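You operate a simulated robot arm through the tools that you are given. There is no shell and no other tool.

The job below is to be done with a simulated two-armed robot. You get a single attempt, and the scene is never put back.

TASK
Stack the can marked "peach" from the top of table marked outfeed on top of the can that says "lime". Pick up the lime can marked test with one hand, pass it to the other hand and put it on the near end of the belt. Take the jug marked peach with yellow cap on the top of table marked outfeed and put it away on the shelf of table marked lanes. Put the sleeve with one green band on the top of table marked outfeed away on the low right shelf of grey rack. Fetch the guide block marked wide and set it on top of the silver can marked peach wash. Put the channel with white handle on the plate marked october. Pull the blue drawer marked sleeves open. The order is free. Set down upright: lime can marked test, jug marked peach with yellow cap, guide block marked wide, channel with white handle.

It is judged by the outcome, as a careful person would: the job done as asked, and still so three seconds after it is handed in. It fails if anything else is knocked over, pushed out of place, dropped, spilled or broken. Lids that push on must go on centred and level and be pressed home; caps that screw on are set level and turned clockwise until they are tight.

THE ROBOT
Two 6-joint arms with two-finger parallel grippers on one trunk, on a base that drives. Base frame: it is fixed to the floor where the robot stands at the start and does not move with it; the origin is under the middle of the robot, x ahead of it, y to its left, z up. Lengths are in mm, angles in degrees, forces in N, time in s.
The left shoulder is at the start at [80, 216, 1610], the right one opposite. With the tool pointing down near the work surface each hand reaches from about 100 to 700 mm from the robot's upright axis, wherever it stands, measured 20 degrees to its own side. Places, roughly: blue drawer marked sleeves [1500, -300, 600]; can marked berry sample, can marked lime sample, c [3000, -1250, 1000]; can marked peach wash [3000, -1250, 1000]; channel with white handle (10x11x16 cm) [3300, -2700, 900]; guide block marked wide [3000, -1500, 1000]; jug marked peach with yellow cap [2750, -1000, 1000]; lime can marked test [2750, -1000, 1000]; low right shelf of grey rack [5000, -2000, 1200]; near end of the belt (13x17 cm) [2520, 120, 960]; plate marked october [1500, -4000, 750]; shelf of table marked lanes [3300, -2800, 300]; sleeve with one green band [3000, -1500, 1000]. Payload 3.43 kg a hand.
The tool frame of a hand sits at the grasp point between the pads (the TCP): z along the fingers, y along the line on which they close. The tips reach 30 mm beyond it. Largest opening 94 mm; finger width 28, thickness 10; the body of the gripper, 50 by 96 mm, starts 55 mm behind the TCP.
Orientation is told as [roll, pitch, yaw] about the base's x, y, z axes, in that order, counted from this pose: with the fingers straight down and closing along the base's y, the tool's x points along the base's -x, its y along +y and its z along -z.

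THE INTERFACE
- The arms move only by the tool arm_command. It takes "left_moves", "right_moves" or both (then of equal length, played together; a hand with none holds still); each is a list of rows, each a list of 7 numbers: the shift along the base's x, y, z in units of 200 mm (1.0 is 200 mm), then the turn, a rotation vector about the base's x, y, z in units of 120 degrees (1.0 is 120 degrees), then the gripper command, from -1 (shut) to 1 (fully open), values between in proportion. In form: [[dx, dy, dz, rx, ry, rz, grip], ...]. A call has 1 to 20 rows; each row is the pose to reach, as a shift and turn from the pose commanded when the call began. A call with a number of a shift or a turn outside -1 to 1 is refused whole. A row lasts 0.2 s, in which the tool goes at most 50 mm and 8.6 degrees; a call with a longer step from one row to the next is refused whole, and so is a gripper value outside its range. Where a pose cannot be reached the arm comes as near as it can. A force on the tool above 40 N (or 10 N above the force at the start of the call, whichever is more), or a blocked arm, ends the call early, and 0.2 s more pass. The fingers move at their own pace (about 72 mm/s each) and stop on an object; they squeeze with about 45 N. The grip force told is the motor's: it shows also when the fingers shut on nothing. Time passes only in rows, and 0.2 s behind the last, so rows that repeat a pose let the fingers close. The reply holds the time, the measured pose of the TCP, the force on the tool along the base axes, the opening and the grip force, in the units named above and with some noise, with the torque about the TCP (base axes, N m) and any sound that the robot's microphone picked up, and new pictures: "pictures" is both (left out), scene, wrist or none (wrist: the cameras of the hands that moved).
- Cameras (640 x 400 px; columns grow to the right, rows downward): "scene" is now at [110.1, -13.4, 1771.6]; the picture's right is [-0.16, -0.99, 0.00], its down [-0.71, 0.12, -0.69] and it looks along [0.68, -0.11, -0.72] (base axes); focal length 258 px, centre (320, 200). "left" rides on the left gripper at [76, -14, -102] in its tool frame; the picture's right is [0.18, 0.98, 0.00], its down [-0.75, 0.14, -0.64] and it looks along [-0.63, 0.12, 0.77] (tool axes); focal length 243 px, centre (320, 200). "right" rides on the right gripper at [76, 14, -102] in its tool frame; the picture's right is [-0.18, 0.98, 0.00], its down [-0.75, -0.14, -0.64] and it looks along [-0.63, -0.12, 0.77] (tool axes); focal length 243 px, centre (320, 200). There is no depth. A picture from a camera that has moved, and an enlarged one, comes with that camera's place and axes in the base frame and with its lens.
- lift_body(by): slides the trunk up (or, below 0, down) by that many mm; the arms and the scene camera ride with it, the base frame stays. It gives what a move gives, with no picture.
- drive_base(legs): drives the robot by 1 to 6 legs, each [ahead, left, turn to the left] in mm, mm and degrees, along the robot's own axes; the way and the turn of a leg run together, so that a leg with both is an arc; at most 1500 mm and 180 degrees a leg. The arms and the cameras ride along, it lands a little off, and it stops where it bumps. It gives what a move gives, and a new picture of the scene camera.
- turn_head(pan, tilt): turns the head with the scene camera to pan (to the left, within 86 degrees either way) and tilt (down, from -29 to 69), counted from straight ahead of the robot. It gives what a move gives, and a new picture of the scene camera.
- zoom(camera, box): a new picture of the part [left, top, right, bottom] of that camera's present view, enlarged. No time passes.
- close_job(): hands the job in; it is judged then, once.

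Places have to be worked out from the pictures, the camera data and where the tool is seen. Open the grippers and draw the arms clear of the work before you hand the job in, unless the task says otherwise.

The tools are called after "Emit:" as name(argument=value, ...) on one line, values as JSON. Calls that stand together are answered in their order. arm_command: Moves the arms, as the interface text tells. Its arguments: {"type":"object","properties":{"left_moves":{"type":"array","items":{"type":"array","items":{"type":"number"}}},"right_moves":{"type":"array","items":{"type":"array","items":{"type":"number"}}},"pictures":{"type":"string","enum":["both","scene","wrist","none"]}},"required":[]} The other tools are called the same way: lift_body (by) slides the trunk up or down; drive_base (legs) drives the base; turn_head (pan, tilt) turns the head that bears the scene camera; zoom (camera, box) takes an enlarged picture of a part of a camera's view; close_job () hands the job in.

At the start:

```text
time_s: 0.0
left_tcp_pos: [531.6, 196.5, 1060.6]
left_tool_rot: [0.0, 0.0, 0.0]
left_wrist_force: [-0.6, 0.0, 0.0]
left_moment: [0.02, 0.01, -0.01]
left_width: 94.2
left_grasp_force: 0.0
right_tcp_pos: [567.9, -210.0, 1061.7]
right_tool_rot: [0.0, 0.0, 0.0]
right_wrist_force: [-0.8, 0.2, 0.0]
right_moment: [-0.03, 0.01, 0.02]
right_width: 94.0
right_grasp_force: 0.1
trunk travel left (down, up): [-840.0, 0.0]
robot x, y, heading: [-1.7, -2.9, 0.0]
head pan, tilt: [-9.4, 46.4]
```

scene: 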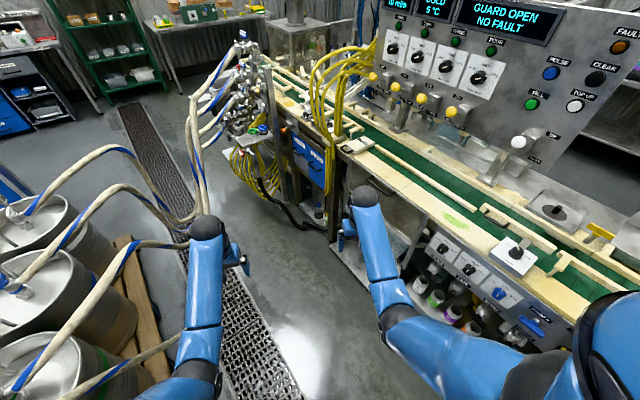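
right: 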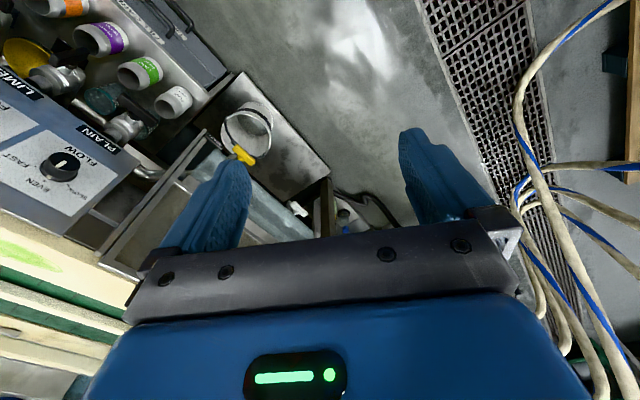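
left: 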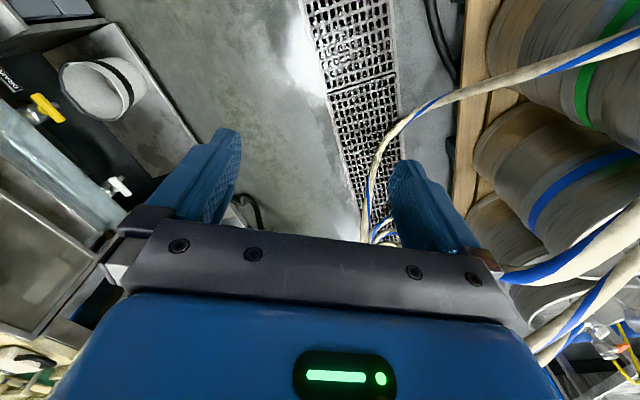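

The first pictures show a conveyor line ahead and to the right and kegs on the left. I look around with the head before moving anything.

Emit:
turn_head(pan=0, tilt=15)

Emit:
turn_head(pan=-50, tilt=15)

Emit:
turn_head(pan=50, tilt=15)

Emit:
turn_head(pan=-86, tilt=20)

```text
time_s: 1.0
left_tcp_pos: [531.5, 196.0, 1060.3]
left_tool_rot: [0.0, 0.1, -0.1]
left_wrist_force: [-0.1, 0.3, 0.1]
left_moment: [-0.03, 0.04, 0.0]
left_width: 94.0
left_grasp_force: 0.0
right_tcp_pos: [568.8, -209.9, 1060.2]
right_tool_rot: [0.0, 0.2, 0.1]
right_wrist_force: [0.1, -0.3, 0.5]
right_moment: [-0.04, 0.0, 0.0]
right_width: 93.6
right_grasp_force: 0.0
trunk travel left (down, up): [-840.0, 0.0]
robot x, y, heading: [-1.8, 0.7, 0.1]
head pan, tilt: [0.0, 15.0]
camera scene: at [124.6, -0.4, 1820.3], right [0.0, -1.0, 0.0], down [-0.26, 0.0, -0.97], along [0.97, 0.0, -0.26], focal length 258 px, centre (320, 200)
```

scene: 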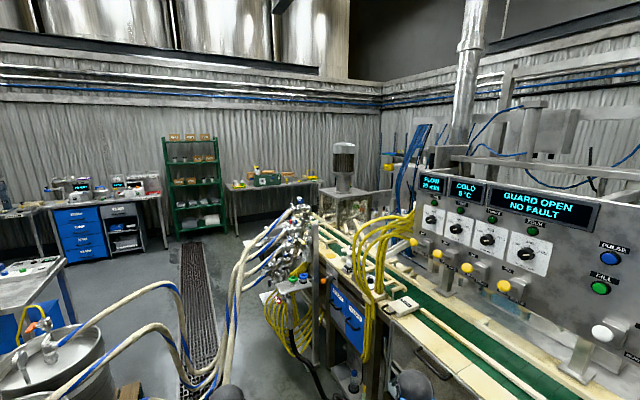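

```text
time_s: 2.1
left_tcp_pos: [531.6, 195.6, 1059.9]
left_tool_rot: [0.0, 0.0, 0.0]
left_wrist_force: [-0.4, 0.6, 0.7]
left_moment: [0.01, 0.01, 0.01]
left_width: 94.0
left_grasp_force: 0.0
right_tcp_pos: [568.4, -209.4, 1060.5]
right_tool_rot: [0.0, 0.0, 0.0]
right_wrist_force: [-0.4, -0.4, 0.1]
right_moment: [-0.03, -0.02, 0.04]
right_width: 94.1
right_grasp_force: 0.1
trunk travel left (down, up): [-840.0, 0.0]
robot x, y, heading: [1.0, 3.5, -0.0]
head pan, tilt: [-50.0, 15.0]
camera scene: at [91.1, -71.9, 1820.4], right [-0.77, -0.64, 0.0], down [-0.17, 0.2, -0.97], along [0.62, -0.74, -0.26], focal length 258 px, centre (320, 200)
```

scene: 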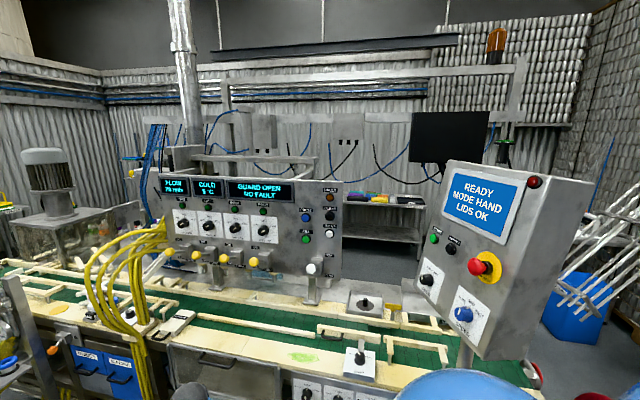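

```text
time_s: 3.9
left_tcp_pos: [532.1, 196.3, 1060.5]
left_tool_rot: [0.0, 0.1, 0.0]
left_wrist_force: [-0.1, 0.0, -1.2]
left_moment: [-0.02, 0.01, -0.01]
left_width: 93.9
left_grasp_force: 0.0
right_tcp_pos: [568.7, -210.4, 1060.4]
right_tool_rot: [0.1, 0.0, -0.1]
right_wrist_force: [-0.8, -0.7, -0.1]
right_moment: [-0.01, 0.01, 0.02]
right_width: 93.9
right_grasp_force: 0.1
trunk travel left (down, up): [-840.0, 0.0]
robot x, y, heading: [1.0, -1.7, -0.1]
head pan, tilt: [50.0, 15.0]
camera scene: at [91.1, 71.2, 1820.4], right [0.77, -0.64, 0.0], down [-0.17, -0.2, -0.97], along [0.62, 0.74, -0.26], focal length 258 px, centre (320, 200)
```

scene: 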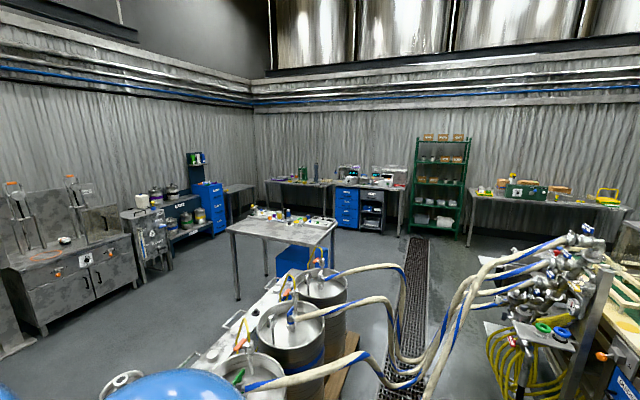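

```text
time_s: 6.1
left_tcp_pos: [531.7, 196.5, 1060.1]
left_tool_rot: [0.0, 0.1, 0.0]
left_wrist_force: [0.3, -0.6, 0.5]
left_moment: [-0.01, -0.01, 0.01]
left_width: 94.4
left_grasp_force: 0.1
right_tcp_pos: [568.1, -210.4, 1061.2]
right_tool_rot: [0.0, 0.0, -0.1]
right_wrist_force: [-0.3, 0.8, 0.2]
right_moment: [-0.03, 0.02, -0.01]
right_width: 94.2
right_grasp_force: 0.0
trunk travel left (down, up): [-840.0, 0.0]
robot x, y, heading: [-0.4, 0.1, 0.1]
head pan, tilt: [-85.9, 20.0]
camera scene: at [37.7, -93.2, 1812.2], right [-1.0, -0.07, 0.0], down [-0.02, 0.34, -0.94], along [0.07, -0.94, -0.34], focal length 258 px, centre (320, 200)
```

scene: 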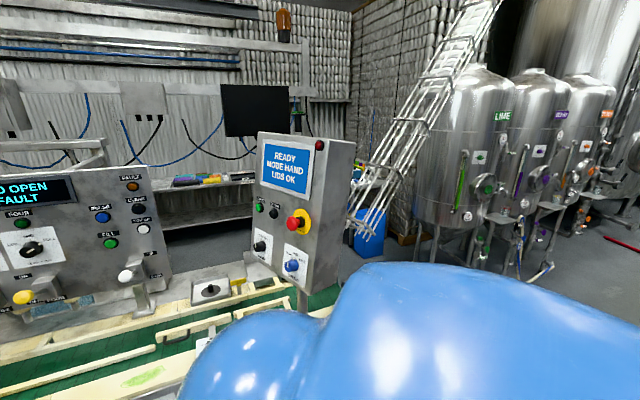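

I aim the head ahead and to the right and zoom in on parts of the view, to identify the tables, the belt end and the drawers.

Emit:
turn_head(pan=-20, tilt=20)

Emit:
zoom(camera="scene", box=[0, 100, 320, 300])

Emit:
zoom(camera="scene", box=[160, 100, 320, 200])

Emit:
zoom(camera="scene", box=[160, 200, 400, 350])

```text
time_s: 7.5
left_tcp_pos: [531.6, 196.1, 1059.9]
left_tool_rot: [0.0, 0.0, 0.0]
left_wrist_force: [-0.6, 0.6, 0.2]
left_moment: [0.03, -0.01, 0.02]
left_width: 93.9
left_grasp_force: 0.1
right_tcp_pos: [566.9, -209.0, 1061.0]
right_tool_rot: [0.0, 0.1, 0.0]
right_wrist_force: [0.6, 0.6, 0.5]
right_moment: [0.01, -0.01, 0.03]
right_width: 94.1
right_grasp_force: 0.1
trunk travel left (down, up): [-840.0, 0.0]
robot x, y, heading: [-0.6, -2.7, -0.1]
head pan, tilt: [-20.0, 20.0]
camera scene: at [118.6, -32.2, 1812.2], right [-0.34, -0.94, 0.0], down [-0.32, 0.12, -0.94], along [0.88, -0.32, -0.34], focal length 258 px, centre (320, 200)
```

scene: 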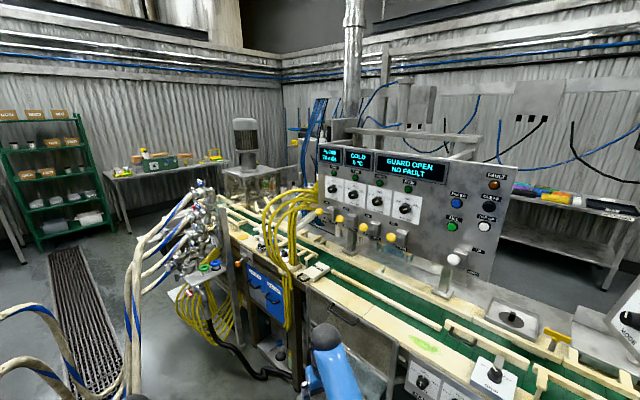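

```text
2.00 times, centred on (160, 200) of scene
camera zoom: at [118.6, -32.2, 1812.2], right [-0.34, -0.94, 0.0], down [-0.32, 0.12, -0.94], along [0.88, -0.32, -0.34], focal length 516 px, centre (640, 200)
```

zoom: 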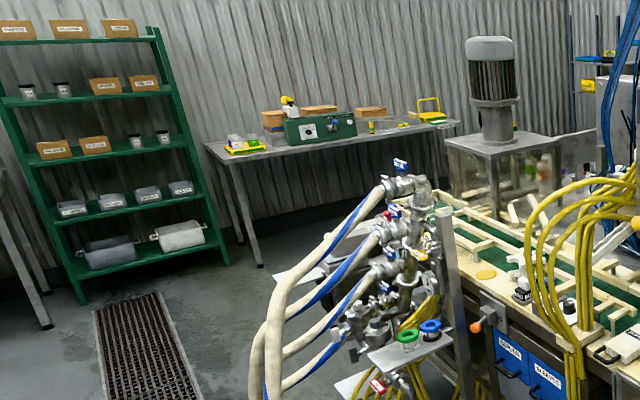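

```text
4.00 times, centred on (240, 150) of scene
camera zoom: at [118.6, -32.2, 1812.2], right [-0.34, -0.94, 0.0], down [-0.32, 0.12, -0.94], along [0.88, -0.32, -0.34], focal length 1031 px, centre (640, 400)
```

zoom: 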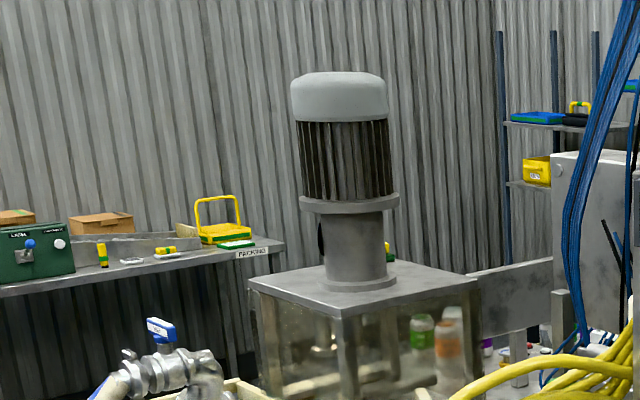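

```text
2.67 times, centred on (280, 275) of scene
camera zoom: at [118.6, -32.2, 1812.2], right [-0.34, -0.94, 0.0], down [-0.32, 0.12, -0.94], along [0.88, -0.32, -0.34], focal length 688 px, centre (427, 0)
```

zoom: 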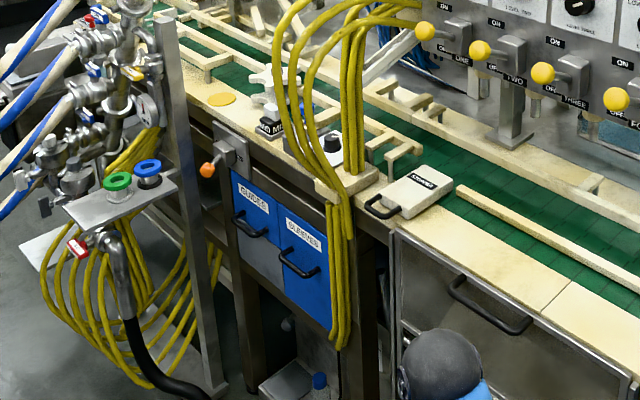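

The blue drawers read "GUIDES" and "SLEEVES", under the belt. The hoses from the kegs may block the way forward, so I look left and down to find a free route.

Emit:
turn_head(pan=10, tilt=45)

Emit:
turn_head(pan=60, tilt=40)

Emit:
turn_head(pan=86, tilt=25)

Emit:
turn_head(pan=-86, tilt=50)

```text
time_s: 8.4
left_tcp_pos: [532.8, 195.7, 1059.7]
left_tool_rot: [0.0, -0.1, -0.1]
left_wrist_force: [-0.8, -0.4, -0.1]
left_moment: [0.03, 0.0, 0.03]
left_width: 94.0
left_grasp_force: 0.1
right_tcp_pos: [568.0, -209.8, 1061.2]
right_tool_rot: [0.0, 0.0, -0.1]
right_wrist_force: [0.0, -0.4, 0.3]
right_moment: [0.02, 0.03, -0.03]
right_width: 94.3
right_grasp_force: 0.1
trunk travel left (down, up): [-840.0, 0.0]
robot x, y, heading: [1.2, -0.0, -0.2]
head pan, tilt: [10.0, 45.0]
camera scene: at [111.2, 13.9, 1773.6], right [0.17, -0.98, 0.0], down [-0.7, -0.12, -0.71], along [0.7, 0.12, -0.71], focal length 258 px, centre (320, 200)
```

scene: 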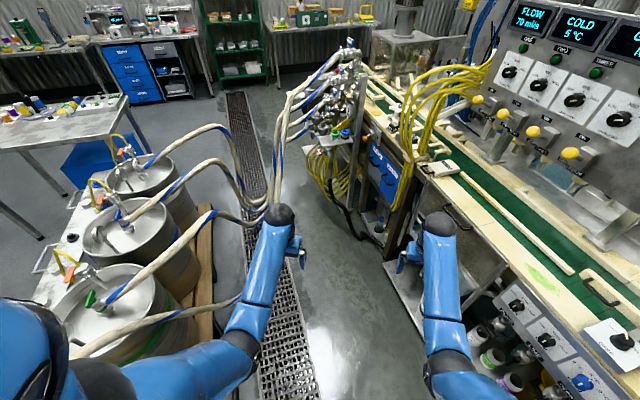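

```text
time_s: 9.6
left_tcp_pos: [532.1, 195.0, 1060.6]
left_tool_rot: [0.0, -0.1, 0.0]
left_wrist_force: [-0.4, 1.1, 0.0]
left_moment: [0.02, -0.01, 0.01]
left_width: 94.1
left_grasp_force: 0.1
right_tcp_pos: [567.8, -208.9, 1060.2]
right_tool_rot: [0.1, 0.0, 0.0]
right_wrist_force: [-0.9, -0.5, -0.1]
right_moment: [-0.01, 0.01, -0.03]
right_width: 94.1
right_grasp_force: 0.1
trunk travel left (down, up): [-840.0, 0.0]
robot x, y, heading: [0.9, -3.0, 0.2]
head pan, tilt: [60.0, 40.0]
camera scene: at [73.7, 73.3, 1780.8], right [0.87, -0.5, 0.0], down [-0.32, -0.56, -0.77], along [0.38, 0.66, -0.64], focal length 258 px, centre (320, 200)
```

scene: 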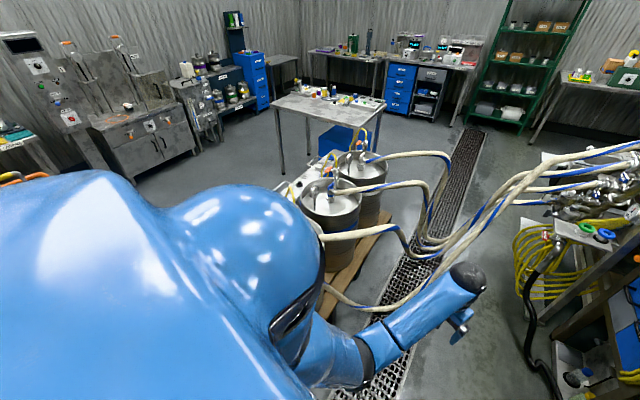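

```text
time_s: 10.5
left_tcp_pos: [531.7, 196.5, 1061.1]
left_tool_rot: [0.0, 0.1, 0.0]
left_wrist_force: [-0.5, 0.7, -0.3]
left_moment: [0.01, -0.02, 0.01]
left_width: 94.0
left_grasp_force: 0.2
right_tcp_pos: [569.0, -209.6, 1060.7]
right_tool_rot: [0.0, 0.0, 0.0]
right_wrist_force: [-0.2, 0.2, -0.3]
right_moment: [0.03, -0.01, -0.03]
right_width: 93.9
right_grasp_force: 0.1
trunk travel left (down, up): [-840.0, 0.0]
robot x, y, heading: [2.2, -2.6, 0.1]
head pan, tilt: [85.9, 25.0]
camera scene: at [37.7, 91.6, 1804.1], right [1.0, -0.07, 0.0], down [-0.03, -0.42, -0.91], along [0.06, 0.9, -0.42], focal length 258 px, centre (320, 200)
```

scene: 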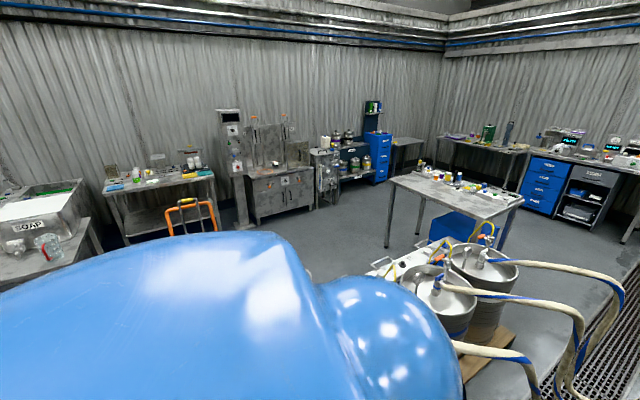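

```text
time_s: 13.1
left_tcp_pos: [532.0, 195.0, 1061.2]
left_tool_rot: [0.0, -0.1, 0.0]
left_wrist_force: [0.9, 0.4, -0.3]
left_moment: [0.01, 0.01, -0.01]
left_width: 93.8
left_grasp_force: 0.0
right_tcp_pos: [569.5, -210.0, 1058.7]
right_tool_rot: [0.0, 0.0, 0.0]
right_wrist_force: [1.1, 1.5, -0.2]
right_moment: [0.01, 0.0, -0.03]
right_width: 94.1
right_grasp_force: 0.0
trunk travel left (down, up): [-840.0, 0.0]
robot x, y, heading: [-0.9, -0.5, 0.1]
head pan, tilt: [-85.9, 50.0]
camera scene: at [36.5, -77.1, 1766.7], right [-1.0, -0.07, 0.0], down [-0.05, 0.76, -0.64], along [0.05, -0.64, -0.77], focal length 258 px, centre (320, 200)
```

scene: 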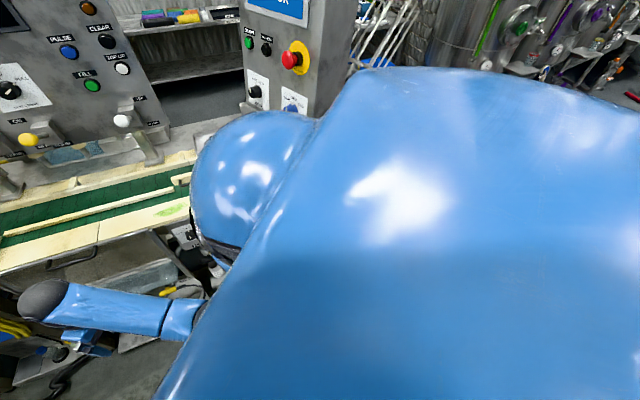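

The robot stands between the keg row and the belt, and the hoses cross the gap ahead. I draw both hands in before turning the base to look behind for a free route.

Emit:
arm_command(left_moves=[[-0.18, 0, 0.1, 0, 0, 0, -0.5], [-0.36, 0, 0.2, 0, 0, 0, -1], [-0.54, 0, 0.3, 0, 0, 0, -1], [-0.72, 0, 0.4, 0, 0, 0, -1], [-0.9, 0, 0.5, 0, 0, 0, -1]], right_moves=[[-0.18, 0, 0.1, 0, 0, 0, -0.5], [-0.36, 0, 0.2, 0, 0, 0, -1], [-0.54, 0, 0.3, 0, 0, 0, -1], [-0.72, 0, 0.4, 0, 0, 0, -1], [-0.9, 0, 0.5, 0, 0, 0, -1]], pictures="none")

Emit:
turn_head(pan=-86, tilt=20)

Emit:
drive_base(legs=[[0, 0, -45]])

```text
time_s: 14.3
left_tcp_pos: [331.0, 194.6, 1050.7]
left_tool_rot: [-0.1, -1.1, 0.0]
left_wrist_force: [-0.7, -0.1, 0.4]
left_moment: [0.05, -0.06, -0.03]
left_width: 0.0
left_grasp_force: 33.1
left hand out of reach, approached as far as the arm can: row 1, 2, 3, 4, 5
right_tcp_pos: [384.6, -209.6, 1047.2]
right_tool_rot: [0.0, -1.0, 0.0]
right_wrist_force: [-0.9, 0.2, 0.5]
right_moment: [-0.02, -0.02, -0.02]
right_width: 0.1
right_grasp_force: 33.2
right hand out of reach, approached as far as the arm can: row 1, 2, 3, 4, 5
trunk travel left (down, up): [-840.0, 0.0]
robot x, y, heading: [0.1, -0.1, 0.1]
head pan, tilt: [-85.9, 50.0]
```

```text
time_s: 15.2
left_tcp_pos: [335.8, 195.6, 1047.4]
left_tool_rot: [-0.1, -0.8, 0.0]
left_wrist_force: [0.5, -0.2, 0.7]
left_moment: [0.02, 0.01, 0.02]
left_width: 0.0
left_grasp_force: 33.1
right_tcp_pos: [391.0, -208.3, 1045.0]
right_tool_rot: [0.0, -0.7, 0.0]
right_wrist_force: [0.0, 0.6, -0.3]
right_moment: [-0.03, 0.01, 0.01]
right_width: 0.0
right_grasp_force: 32.8
trunk travel left (down, up): [-840.0, 0.0]
robot x, y, heading: [-1.7, 0.9, -0.0]
head pan, tilt: [-85.9, 20.0]
camera scene: at [38.0, -93.2, 1812.2], right [-1.0, -0.07, 0.0], down [-0.02, 0.34, -0.94], along [0.07, -0.94, -0.34], focal length 258 px, centre (320, 200)
```

scene: 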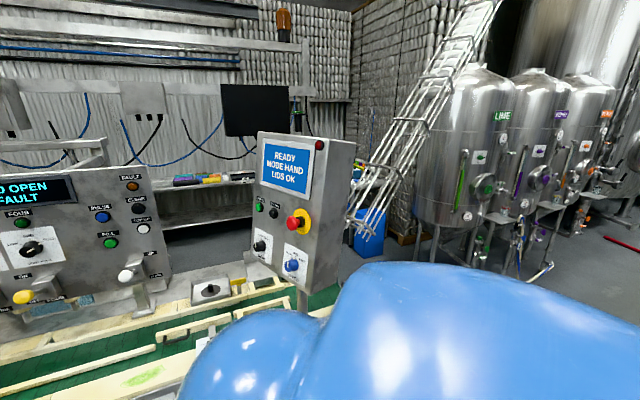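

```text
time_s: 17.7
left_tcp_pos: [374.2, -102.2, 1048.2]
left_tool_rot: [0.0, -0.9, -45.5]
left_wrist_force: [0.4, -1.7, -0.3]
left_moment: [0.01, 0.02, -0.06]
left_width: 0.1
left_grasp_force: 32.4
right_tcp_pos: [123.9, -424.2, 1045.5]
right_tool_rot: [-0.1, -0.7, -45.6]
right_wrist_force: [-0.1, 0.8, 0.3]
right_moment: [0.03, 0.01, -0.02]
right_width: 0.1
right_grasp_force: 33.5
trunk travel left (down, up): [-840.0, 0.0]
robot x, y, heading: [-0.8, -0.1, -45.4]
head pan, tilt: [-85.9, 20.0]
camera scene: at [-39.7, -91.1, 1812.3], right [-0.75, 0.66, 0.0], down [0.23, 0.26, -0.94], along [-0.62, -0.7, -0.34], focal length 258 px, centre (320, 200)
```

scene: 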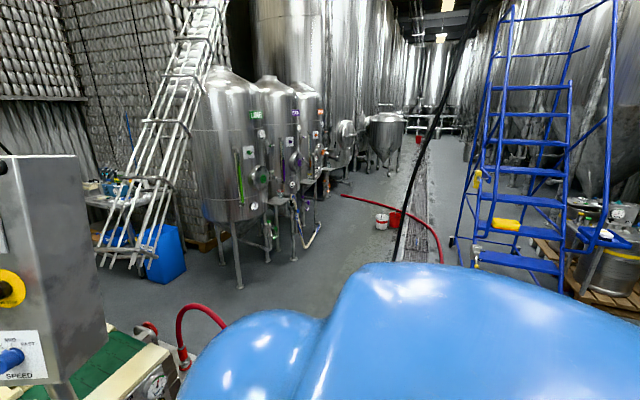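

Behind me there is a passage round the rear end of the belt. I turn further right to look at that floor directly.

Emit:
turn_head(pan=0, tilt=30)

Emit:
drive_base(legs=[[0, 0, -60]])

Emit:
turn_head(pan=40, tilt=30)

Emit:
turn_head(pan=-60, tilt=25)

```text
time_s: 19.3
left_tcp_pos: [374.9, -103.7, 1049.2]
left_tool_rot: [-0.2, -0.8, -45.7]
left_wrist_force: [-0.9, 0.1, 0.0]
left_moment: [0.01, 0.0, 0.0]
left_width: 0.0
left_grasp_force: 32.7
right_tcp_pos: [124.8, -425.0, 1044.5]
right_tool_rot: [-0.1, -0.6, -45.5]
right_wrist_force: [-0.2, -0.4, -0.2]
right_moment: [0.0, -0.01, -0.01]
right_width: 0.1
right_grasp_force: 32.8
trunk travel left (down, up): [-840.0, 0.0]
robot x, y, heading: [0.3, -2.8, -45.4]
head pan, tilt: [0.0, 30.0]
camera scene: at [84.9, -86.6, 1796.2], right [-0.72, -0.7, 0.0], down [-0.35, 0.36, -0.87], along [0.61, -0.62, -0.5], focal length 258 px, centre (320, 200)
```

scene: 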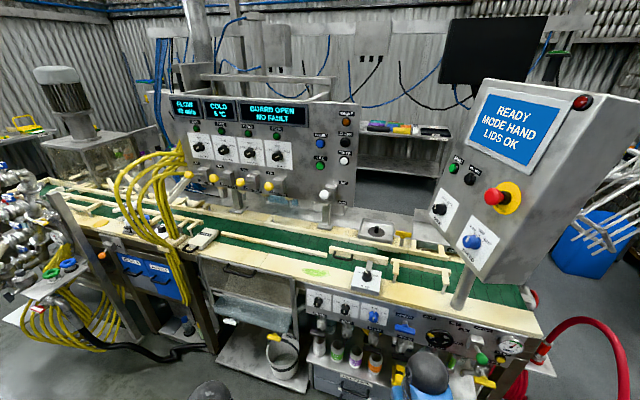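

```text
time_s: 22.4
left_tcp_pos: [92.4, -377.8, 1048.2]
left_tool_rot: [-0.2, -0.8, -106.2]
left_wrist_force: [-0.3, 0.6, -0.5]
left_moment: [0.0, 0.02, 0.02]
left_width: 0.2
left_grasp_force: 33.3
right_tcp_pos: [-308.9, -315.6, 1044.4]
right_tool_rot: [0.1, -0.7, -106.2]
right_wrist_force: [-0.1, -0.1, 0.4]
right_moment: [-0.01, 0.03, 0.03]
right_width: 0.1
right_grasp_force: 32.6
trunk travel left (down, up): [-840.0, 0.0]
robot x, y, heading: [2.1, 0.5, -106.1]
head pan, tilt: [0.0, 30.0]
camera scene: at [-32.7, -116.3, 1796.2], right [-0.96, 0.28, 0.0], down [0.14, 0.48, -0.87], along [-0.24, -0.83, -0.5], focal length 258 px, centre (320, 200)
```

scene: 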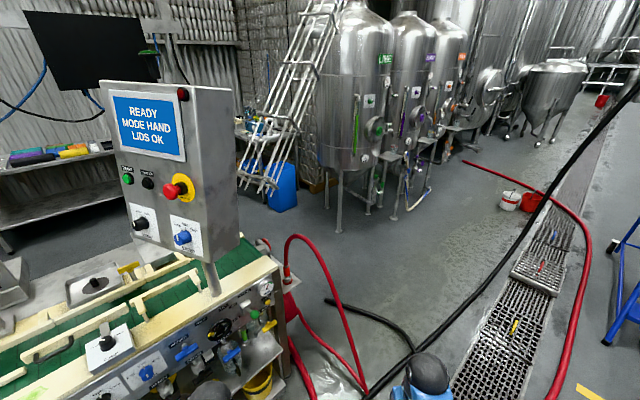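

```text
time_s: 23.4
left_tcp_pos: [93.4, -377.2, 1048.5]
left_tool_rot: [-0.2, -0.8, -106.2]
left_wrist_force: [-0.8, -0.1, 0.5]
left_moment: [-0.03, 0.0, 0.0]
left_width: 0.0
left_grasp_force: 32.8
right_tcp_pos: [-309.0, -315.5, 1044.3]
right_tool_rot: [0.0, -0.7, -106.3]
right_wrist_force: [-0.6, 0.2, 0.2]
right_moment: [0.0, 0.02, 0.02]
right_width: 0.3
right_grasp_force: 32.7
trunk travel left (down, up): [-840.0, 0.0]
robot x, y, heading: [2.7, -1.7, -106.6]
head pan, tilt: [40.0, 30.0]
camera scene: at [28.6, -112.1, 1796.2], right [-0.92, -0.4, 0.0], down [-0.2, 0.46, -0.87], along [0.35, -0.79, -0.5], focal length 258 px, centre (320, 200)
```

scene: 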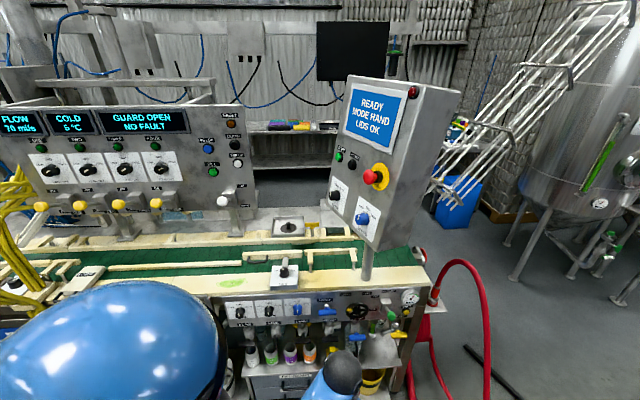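

```text
time_s: 25.2
left_tcp_pos: [93.1, -376.7, 1049.7]
left_tool_rot: [-0.1, -0.8, -106.2]
left_wrist_force: [0.6, 0.3, 1.4]
left_moment: [0.01, -0.01, 0.02]
left_width: 0.0
left_grasp_force: 33.2
right_tcp_pos: [-310.2, -315.8, 1044.8]
right_tool_rot: [-0.1, -0.7, -106.2]
right_wrist_force: [0.5, 0.7, -0.8]
right_moment: [-0.01, -0.01, 0.01]
right_width: 0.2
right_grasp_force: 33.4
trunk travel left (down, up): [-840.0, 0.0]
robot x, y, heading: [2.3, -0.3, -106.2]
head pan, tilt: [-60.0, 25.0]
camera scene: at [-97.3, -51.2, 1804.1], right [-0.24, 0.97, 0.0], down [0.41, 0.1, -0.91], along [-0.88, -0.22, -0.42], focal length 258 px, centre (320, 200)
```

scene: 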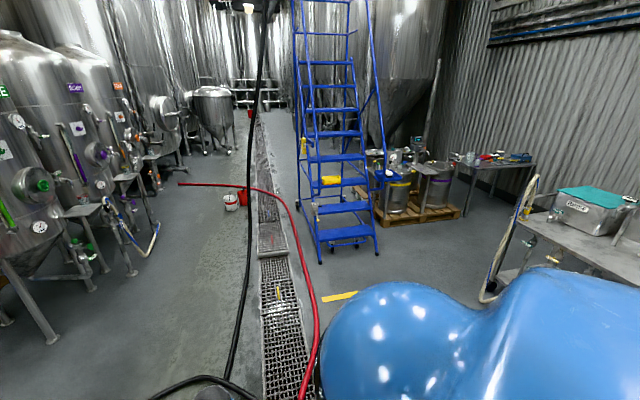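

The rear passage has a red and a black hose on the floor. I look down more steeply there to see whether they can be passed.

Emit:
turn_head(pan=-20, tilt=60)

Emit:
turn_head(pan=10, tilt=50)

Emit:
turn_head(pan=-40, tilt=-10)

```text
time_s: 26.3
left_tcp_pos: [93.5, -377.8, 1048.0]
left_tool_rot: [-0.1, -0.8, -106.1]
left_wrist_force: [-0.3, 0.8, -0.7]
left_moment: [0.01, 0.01, 0.01]
left_width: 0.2
left_grasp_force: 33.5
right_tcp_pos: [-309.6, -315.5, 1044.4]
right_tool_rot: [0.0, -0.7, -106.2]
right_wrist_force: [0.2, 0.3, 0.7]
right_moment: [0.02, 0.0, 0.02]
right_width: 0.0
right_grasp_force: 32.6
trunk travel left (down, up): [-840.0, 0.0]
robot x, y, heading: [-3.0, -0.2, -106.4]
head pan, tilt: [-20.0, 60.0]
camera scene: at [-47.1, -83.2, 1754.1], right [-0.81, 0.59, 0.0], down [0.51, 0.7, -0.5], along [-0.3, -0.4, -0.87], focal length 258 px, centre (320, 200)
```

scene: 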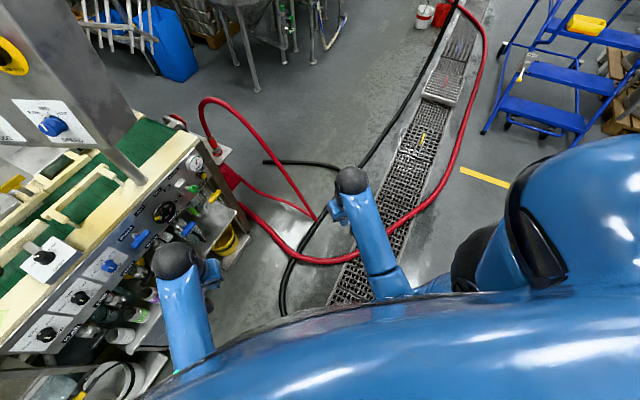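

```text
time_s: 27.2
left_tcp_pos: [92.4, -377.7, 1048.9]
left_tool_rot: [-0.1, -0.9, -106.1]
left_wrist_force: [-0.1, -0.5, -0.2]
left_moment: [0.03, 0.02, 0.02]
left_width: 0.2
left_grasp_force: 32.8
right_tcp_pos: [-309.4, -315.6, 1043.9]
right_tool_rot: [-0.1, -0.7, -106.2]
right_wrist_force: [0.2, 1.0, 0.5]
right_moment: [-0.02, 0.02, 0.0]
right_width: 0.1
right_grasp_force: 33.3
trunk travel left (down, up): [-840.0, 0.0]
robot x, y, heading: [-1.5, -2.8, -106.3]
head pan, tilt: [10.0, 50.0]
camera scene: at [-16.3, -105.8, 1766.6], right [-0.99, 0.11, 0.0], down [0.08, 0.76, -0.64], along [-0.07, -0.64, -0.77], focal length 258 px, centre (320, 200)
```

scene: 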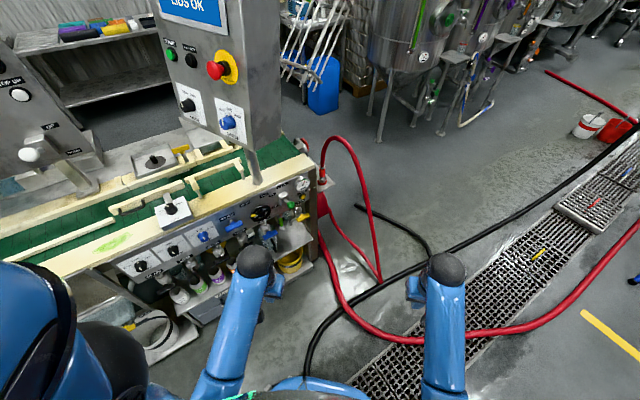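

```text
time_s: 28.5
left_tcp_pos: [94.0, -377.2, 1048.8]
left_tool_rot: [-0.1, -0.7, -106.2]
left_wrist_force: [-0.2, -1.0, 0.5]
left_moment: [0.02, -0.02, -0.01]
left_width: 0.0
left_grasp_force: 32.5
right_tcp_pos: [-309.2, -315.9, 1042.9]
right_tool_rot: [0.0, -0.7, -106.2]
right_wrist_force: [0.6, -0.3, 0.4]
right_moment: [0.0, -0.02, -0.02]
right_width: 0.0
right_grasp_force: 33.0
trunk travel left (down, up): [-840.0, 0.0]
robot x, y, heading: [-1.0, -1.7, -106.2]
head pan, tilt: [-40.0, -10.0]
camera scene: at [-78.0, -76.2, 1859.7], right [-0.56, 0.83, 0.0], down [-0.14, -0.1, -0.98], along [-0.82, -0.55, 0.17], focal length 258 px, centre (320, 200)
```

scene: 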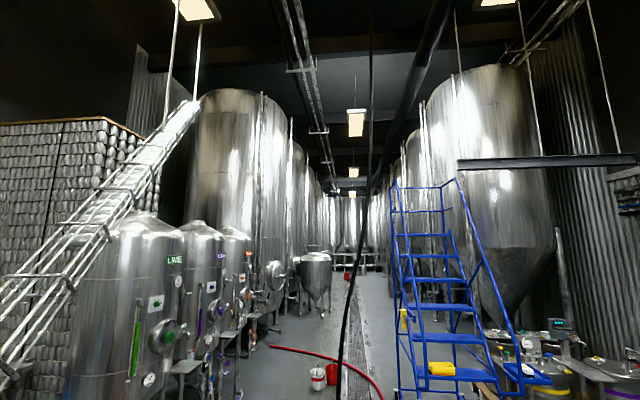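

The drawer is on this side of the line, so I do it first. I turn back to face ahead and look down for clearance to the hoses before approaching it.

Emit:
turn_head(pan=0, tilt=40)

Emit:
drive_base(legs=[[0, 0, 101]])

Emit:
turn_head(pan=25, tilt=50)

```text
time_s: 29.7
left_tcp_pos: [93.8, -376.4, 1048.3]
left_tool_rot: [-0.1, -0.8, -106.2]
left_wrist_force: [0.6, -0.7, 0.6]
left_moment: [-0.02, -0.02, -0.01]
left_width: 0.0
left_grasp_force: 32.5
right_tcp_pos: [-309.3, -316.5, 1045.4]
right_tool_rot: [0.0, -0.7, -106.3]
right_wrist_force: [-0.3, 0.0, -0.4]
right_moment: [-0.01, 0.02, -0.02]
right_width: 0.0
right_grasp_force: 32.9
trunk travel left (down, up): [-840.0, 0.0]
robot x, y, heading: [1.6, -0.2, -106.3]
head pan, tilt: [0.0, 40.0]
camera scene: at [-31.5, -111.0, 1780.9], right [-0.96, 0.28, 0.0], down [0.18, 0.62, -0.77], along [-0.21, -0.74, -0.64], focal length 258 px, centre (320, 200)
```

scene: 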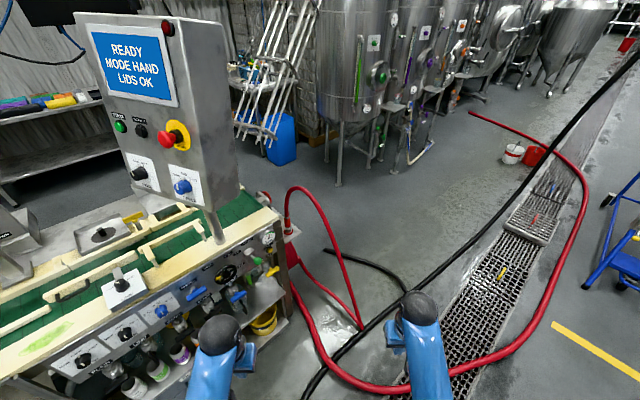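

```text
time_s: 34.4
left_tcp_pos: [350.3, 166.9, 1049.0]
left_tool_rot: [-0.1, -0.8, -4.6]
left_wrist_force: [0.1, 0.8, -1.0]
left_moment: [0.03, 0.0, 0.0]
left_width: 0.1
left_grasp_force: 33.2
right_tcp_pos: [371.7, -240.9, 1045.1]
right_tool_rot: [0.0, -0.7, -4.5]
right_wrist_force: [-0.1, -0.3, 0.4]
right_moment: [-0.01, 0.03, 0.02]
right_width: 0.2
right_grasp_force: 33.6
trunk travel left (down, up): [-840.0, 0.0]
robot x, y, heading: [-0.5, 1.2, -4.6]
head pan, tilt: [0.0, 40.0]
camera scene: at [115.5, -9.9, 1780.8], right [-0.08, -1.0, 0.0], down [-0.64, 0.05, -0.77], along [0.76, -0.06, -0.64], focal length 258 px, centre (320, 200)
```

scene: 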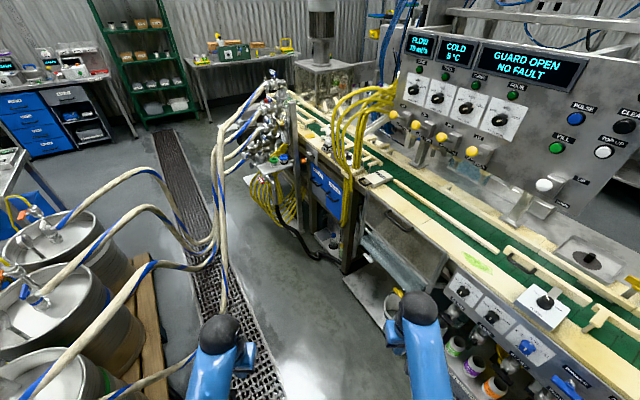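

```text
time_s: 35.3
left_tcp_pos: [350.7, 167.4, 1048.6]
left_tool_rot: [0.0, -0.8, -4.7]
left_wrist_force: [-0.4, 0.9, 1.1]
left_moment: [0.0, -0.01, 0.03]
left_width: 0.3
left_grasp_force: 33.0
right_tcp_pos: [371.2, -240.0, 1044.8]
right_tool_rot: [0.0, -0.7, -4.6]
right_wrist_force: [-0.6, -0.5, -0.7]
right_moment: [0.0, -0.02, -0.03]
right_width: 0.0
right_grasp_force: 32.8
trunk travel left (down, up): [-840.0, 0.0]
robot x, y, heading: [1.8, 0.9, -4.8]
head pan, tilt: [25.0, 50.0]
camera scene: at [103.0, 24.1, 1766.7], right [0.35, -0.94, 0.0], down [-0.72, -0.27, -0.64], along [0.6, 0.22, -0.77], focal length 258 px, centre (320, 200)
```

scene: 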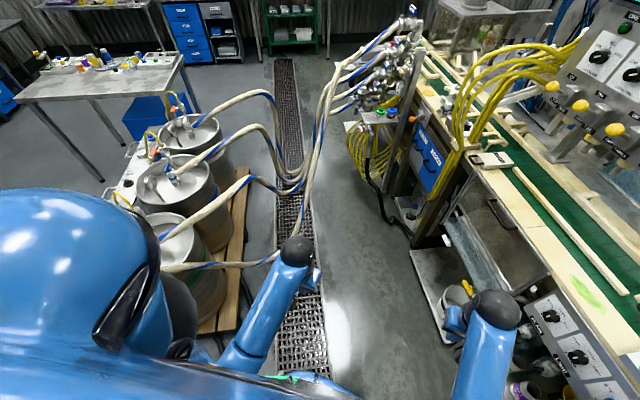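

The lane between the hose bundle and the belt frame looks about 85 cm wide, centred on my straight-ahead line. I drive forward in two legs and check the view.

Emit:
drive_base(legs=[[0, 0, 4.7], [450, -20, 0]])

Emit:
turn_head(pan=-10, tilt=45)

Emit:
zoom(camera="scene", box=[240, 100, 480, 250])

```text
time_s: 38.5
left_tcp_pos: [784.2, 176.9, 1048.5]
left_tool_rot: [-0.1, -0.8, 0.2]
left_wrist_force: [0.1, 0.3, 0.0]
left_moment: [-0.01, 0.01, 0.06]
left_width: 0.0
left_grasp_force: 32.9
right_tcp_pos: [840.6, -226.6, 1045.2]
right_tool_rot: [0.0, -0.8, 0.1]
right_wrist_force: [0.1, 0.0, 0.7]
right_moment: [-0.01, -0.03, 0.01]
right_width: 0.0
right_grasp_force: 33.4
trunk travel left (down, up): [-840.0, 0.0]
robot x, y, heading: [449.8, -20.7, 0.2]
head pan, tilt: [25.0, 50.0]
camera scene: at [548.9, 13.9, 1766.9], right [0.43, -0.9, 0.0], down [-0.69, -0.33, -0.64], along [0.58, 0.27, -0.76], focal length 258 px, centre (320, 200)
```

scene: 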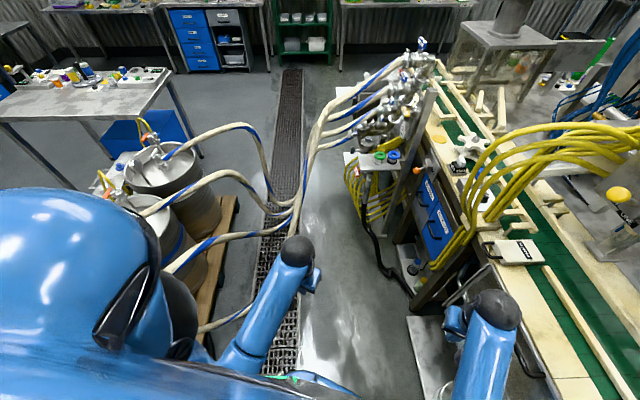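

```text
time_s: 39.5
left_tcp_pos: [787.7, 177.4, 1047.7]
left_tool_rot: [-0.1, -0.8, 0.2]
left_wrist_force: [-0.6, -0.4, 0.7]
left_moment: [0.04, -0.05, 0.01]
left_width: 0.2
left_grasp_force: 33.2
right_tcp_pos: [843.1, -227.1, 1044.1]
right_tool_rot: [0.0, -0.6, 0.2]
right_wrist_force: [0.0, 0.7, 0.6]
right_moment: [-0.03, 0.01, 0.02]
right_width: 0.0
right_grasp_force: 32.6
trunk travel left (down, up): [-840.0, 0.0]
robot x, y, heading: [454.7, -19.4, 0.6]
head pan, tilt: [-10.0, 45.0]
camera scene: at [563.6, -32.8, 1773.5], right [-0.17, -0.99, 0.0], down [-0.7, 0.12, -0.71], along [0.7, -0.12, -0.71], focal length 258 px, centre (320, 200)
```

scene: 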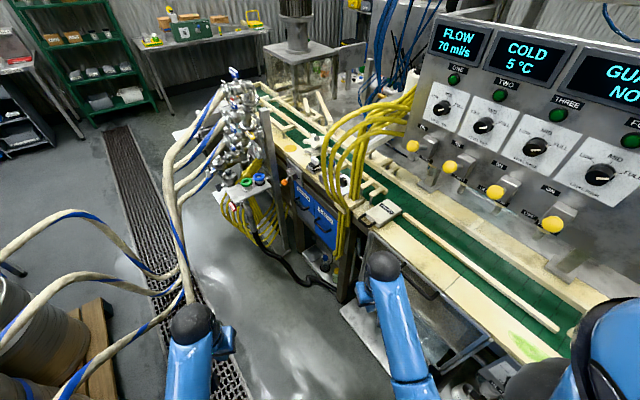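

```text
2.67 times, centred on (360, 175) of scene
camera zoom: at [563.6, -32.8, 1773.5], right [-0.17, -0.99, 0.0], down [-0.7, 0.12, -0.71], along [0.7, -0.12, -0.71], focal length 688 px, centre (213, 267)
```

zoom: 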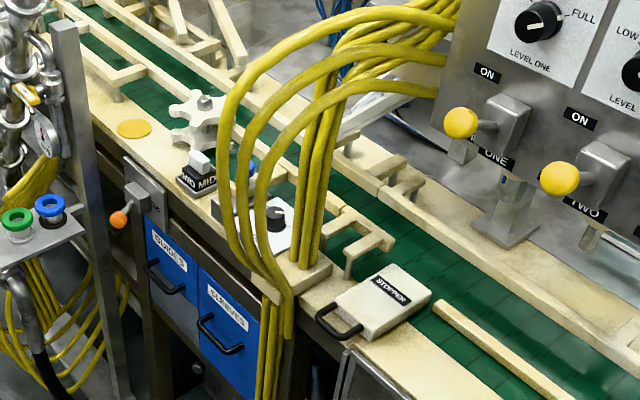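

Triangulating from two views puts the SLEEVES handle at about (1428, -193, 692), on a face turned 23° from my frame. I lower the trunk so the right hand can reach it horizontally.

Emit:
lift_body(by=-450)

Emit:
turn_head(pan=-10, tilt=35)

```text
refused: -450 is not a number from -400 to 400
```

```text
time_s: 40.2
left_tcp_pos: [787.8, 177.6, 1049.0]
left_tool_rot: [-0.1, -0.8, 0.2]
left_wrist_force: [0.3, -0.7, -0.6]
left_moment: [0.0, 0.03, -0.01]
left_width: 0.1
left_grasp_force: 32.5
right_tcp_pos: [841.5, -226.3, 1044.0]
right_tool_rot: [0.0, -0.7, 0.2]
right_wrist_force: [-0.5, -0.1, -0.5]
right_moment: [-0.01, -0.01, 0.02]
right_width: 0.2
right_grasp_force: 33.2
trunk travel left (down, up): [-840.0, 0.0]
robot x, y, heading: [449.7, -19.7, 0.2]
head pan, tilt: [-10.0, 35.0]
camera scene: at [569.5, -34.0, 1788.3], right [-0.17, -0.99, 0.0], down [-0.57, 0.1, -0.82], along [0.81, -0.14, -0.57], focal length 258 px, centre (320, 200)
```

scene: 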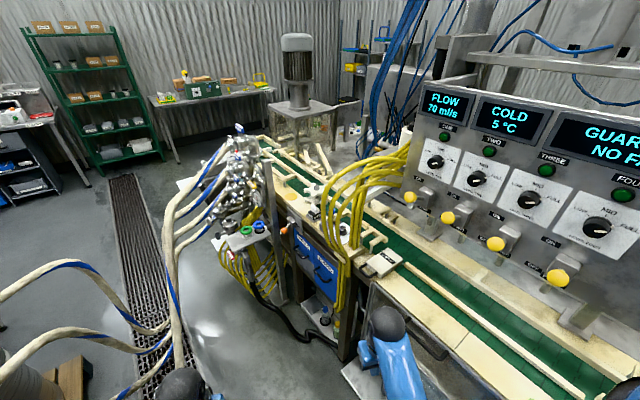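

The lift allows at most 400 mm per call, so I lower by 400.

Emit:
lift_body(by=-400)

Emit:
turn_head(pan=-10, tilt=30)

```text
time_s: 44.1
left_tcp_pos: [787.2, 177.3, 648.3]
left_tool_rot: [-0.1, -0.8, 0.2]
left_wrist_force: [0.7, -0.1, 0.2]
left_moment: [-0.02, -0.02, -0.03]
left_width: 0.0
left_grasp_force: 32.8
right_tcp_pos: [842.0, -227.4, 643.5]
right_tool_rot: [0.0, -0.8, 0.3]
right_wrist_force: [-0.9, 0.8, 0.2]
right_moment: [-0.01, 0.02, 0.0]
right_width: 0.3
right_grasp_force: 32.9
trunk travel left (down, up): [-440.0, 400.0]
robot x, y, heading: [452.4, -20.9, 0.1]
head pan, tilt: [-10.0, 35.0]
```

```text
time_s: 44.7
left_tcp_pos: [786.6, 177.9, 648.5]
left_tool_rot: [-0.1, -0.9, 0.2]
left_wrist_force: [0.4, 0.5, -0.5]
left_moment: [0.01, -0.03, 0.02]
left_width: 0.1
left_grasp_force: 33.3
right_tcp_pos: [842.9, -226.0, 643.8]
right_tool_rot: [0.0, -0.7, 0.3]
right_wrist_force: [0.1, -0.6, 0.0]
right_moment: [0.02, 0.01, 0.01]
right_width: 0.0
right_grasp_force: 33.4
trunk travel left (down, up): [-440.0, 400.0]
robot x, y, heading: [452.7, -15.9, 0.0]
head pan, tilt: [-10.0, 30.0]
camera scene: at [571.6, -34.4, 1396.1], right [-0.17, -0.99, 0.0], down [-0.49, 0.09, -0.87], along [0.85, -0.15, -0.5], focal length 258 px, centre (320, 200)
```

scene: 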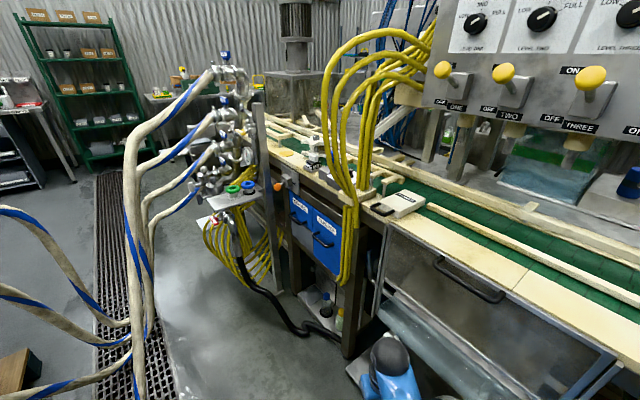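

I test how the commanded pose stands after the earlier out-of-reach retreat, with a null row on the right hand.

Emit:
arm_command(right_moves=[[0, 0, 0, 0, 0, 0, -1]], left_moves=[[0, 0, 0, 0, 0, 0, -1]], pictures="none")

```text
time_s: 45.1
left_tcp_pos: [786.0, 177.3, 648.3]
left_tool_rot: [0.0, -0.7, 0.2]
left_wrist_force: [1.3, -0.1, 0.1]
left_moment: [0.0, 0.0, 0.0]
left_width: 0.1
left_grasp_force: 32.9
right_tcp_pos: [841.9, -225.5, 643.5]
right_tool_rot: [0.0, -0.8, 0.3]
right_wrist_force: [-0.5, 0.3, -0.1]
right_moment: [0.02, -0.01, 0.02]
right_width: 0.0
right_grasp_force: 32.7
trunk travel left (down, up): [-440.0, 400.0]
robot x, y, heading: [449.2, -20.6, 0.5]
head pan, tilt: [-10.0, 30.0]
```

The commanded pose follows the real one. Now I turn the right tool so the fingers point level toward heading -45° with the closing direction vertical, moving slightly forward and up.

Emit:
arm_command(right_moves=[[0.044, 0, 0.013, 0.0193, -0.0467, -0.0467, -1], [0.089, 0, 0.026, 0.0387, -0.0934, -0.0934, -1], [0.133, 0, 0.039, 0.058, -0.1402, -0.1402, -1], [0.178, 0, 0.052, 0.0773, -0.1869, -0.1869, -1], [0.222, 0, 0.065, 0.0967, -0.2336, -0.2336, -1], [0.267, 0, 0.078, 0.116, -0.2803, -0.2803, -1], [0.311, 0, 0.091, 0.1353, -0.3271, -0.3271, -1], [0.356, 0, 0.104, 0.1547, -0.3738, -0.3738, -1], [0.4, 0, 0.117, 0.174, -0.4205, -0.4205, -1], [0.444, 0, 0.13, 0.1933, -0.4672, -0.4672, -1], [0.489, 0, 0.143, 0.2127, -0.5139, -0.5139, -1], [0.533, 0, 0.156, 0.232, -0.5607, -0.5607, -1], [0.578, 0, 0.169, 0.2513, -0.6074, -0.6074, -1], [0.622, 0, 0.182, 0.2707, -0.6541, -0.6541, -1], [0.667, 0, 0.195, 0.29, -0.7008, -0.7008, -1], [0.711, 0, 0.208, 0.3093, -0.7476, -0.7476, -1], [0.756, 0, 0.221, 0.3287, -0.7943, -0.7943, -1], [0.8, 0, 0.235, 0.348, -0.841, -0.841, -1]], pictures="both")

```text
time_s: 48.9
left_tcp_pos: [787.4, 177.4, 648.4]
left_tool_rot: [-0.1, -0.8, 0.2]
left_wrist_force: [0.8, 0.0, -0.3]
left_moment: [0.01, 0.02, 0.0]
left_width: 0.0
left_grasp_force: 32.3
right_tcp_pos: [998.5, -232.0, 739.2]
right_tool_rot: [89.3, -0.8, -135.9]
right_wrist_force: [-0.3, -0.3, 0.3]
right_moment: [0.02, -0.02, 0.01]
right_width: 0.0
right_grasp_force: 32.9
right hand out of reach, approached as far as the arm can: row 17, 18
trunk travel left (down, up): [-440.0, 400.0]
robot x, y, heading: [452.4, -21.7, 0.2]
head pan, tilt: [-10.0, 30.0]
camera scene: at [571.7, -34.0, 1396.1], right [-0.17, -0.99, 0.0], down [-0.49, 0.08, -0.87], along [0.85, -0.15, -0.5], focal length 258 px, centre (320, 200)
camera right: at [982.9, -102.9, 754.9], right [-0.11, -0.13, 0.99], down [-0.99, -0.07, -0.12], along [0.08, -0.99, -0.12], focal length 243 px, centre (320, 200)
```

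scene: 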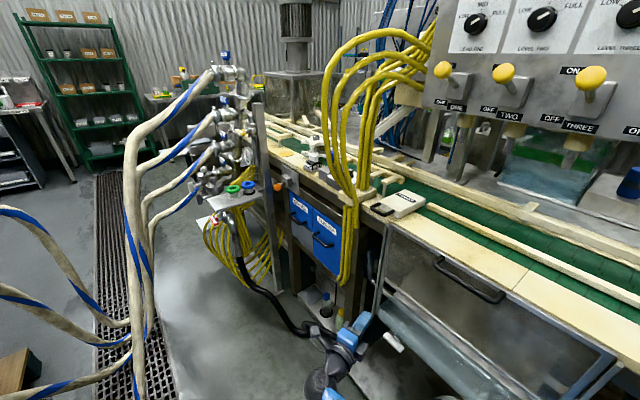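
right: 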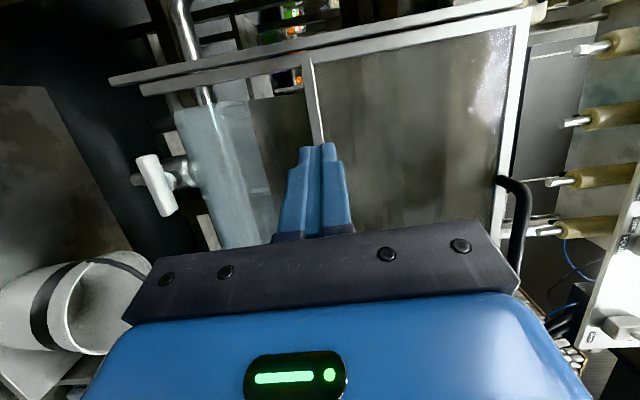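

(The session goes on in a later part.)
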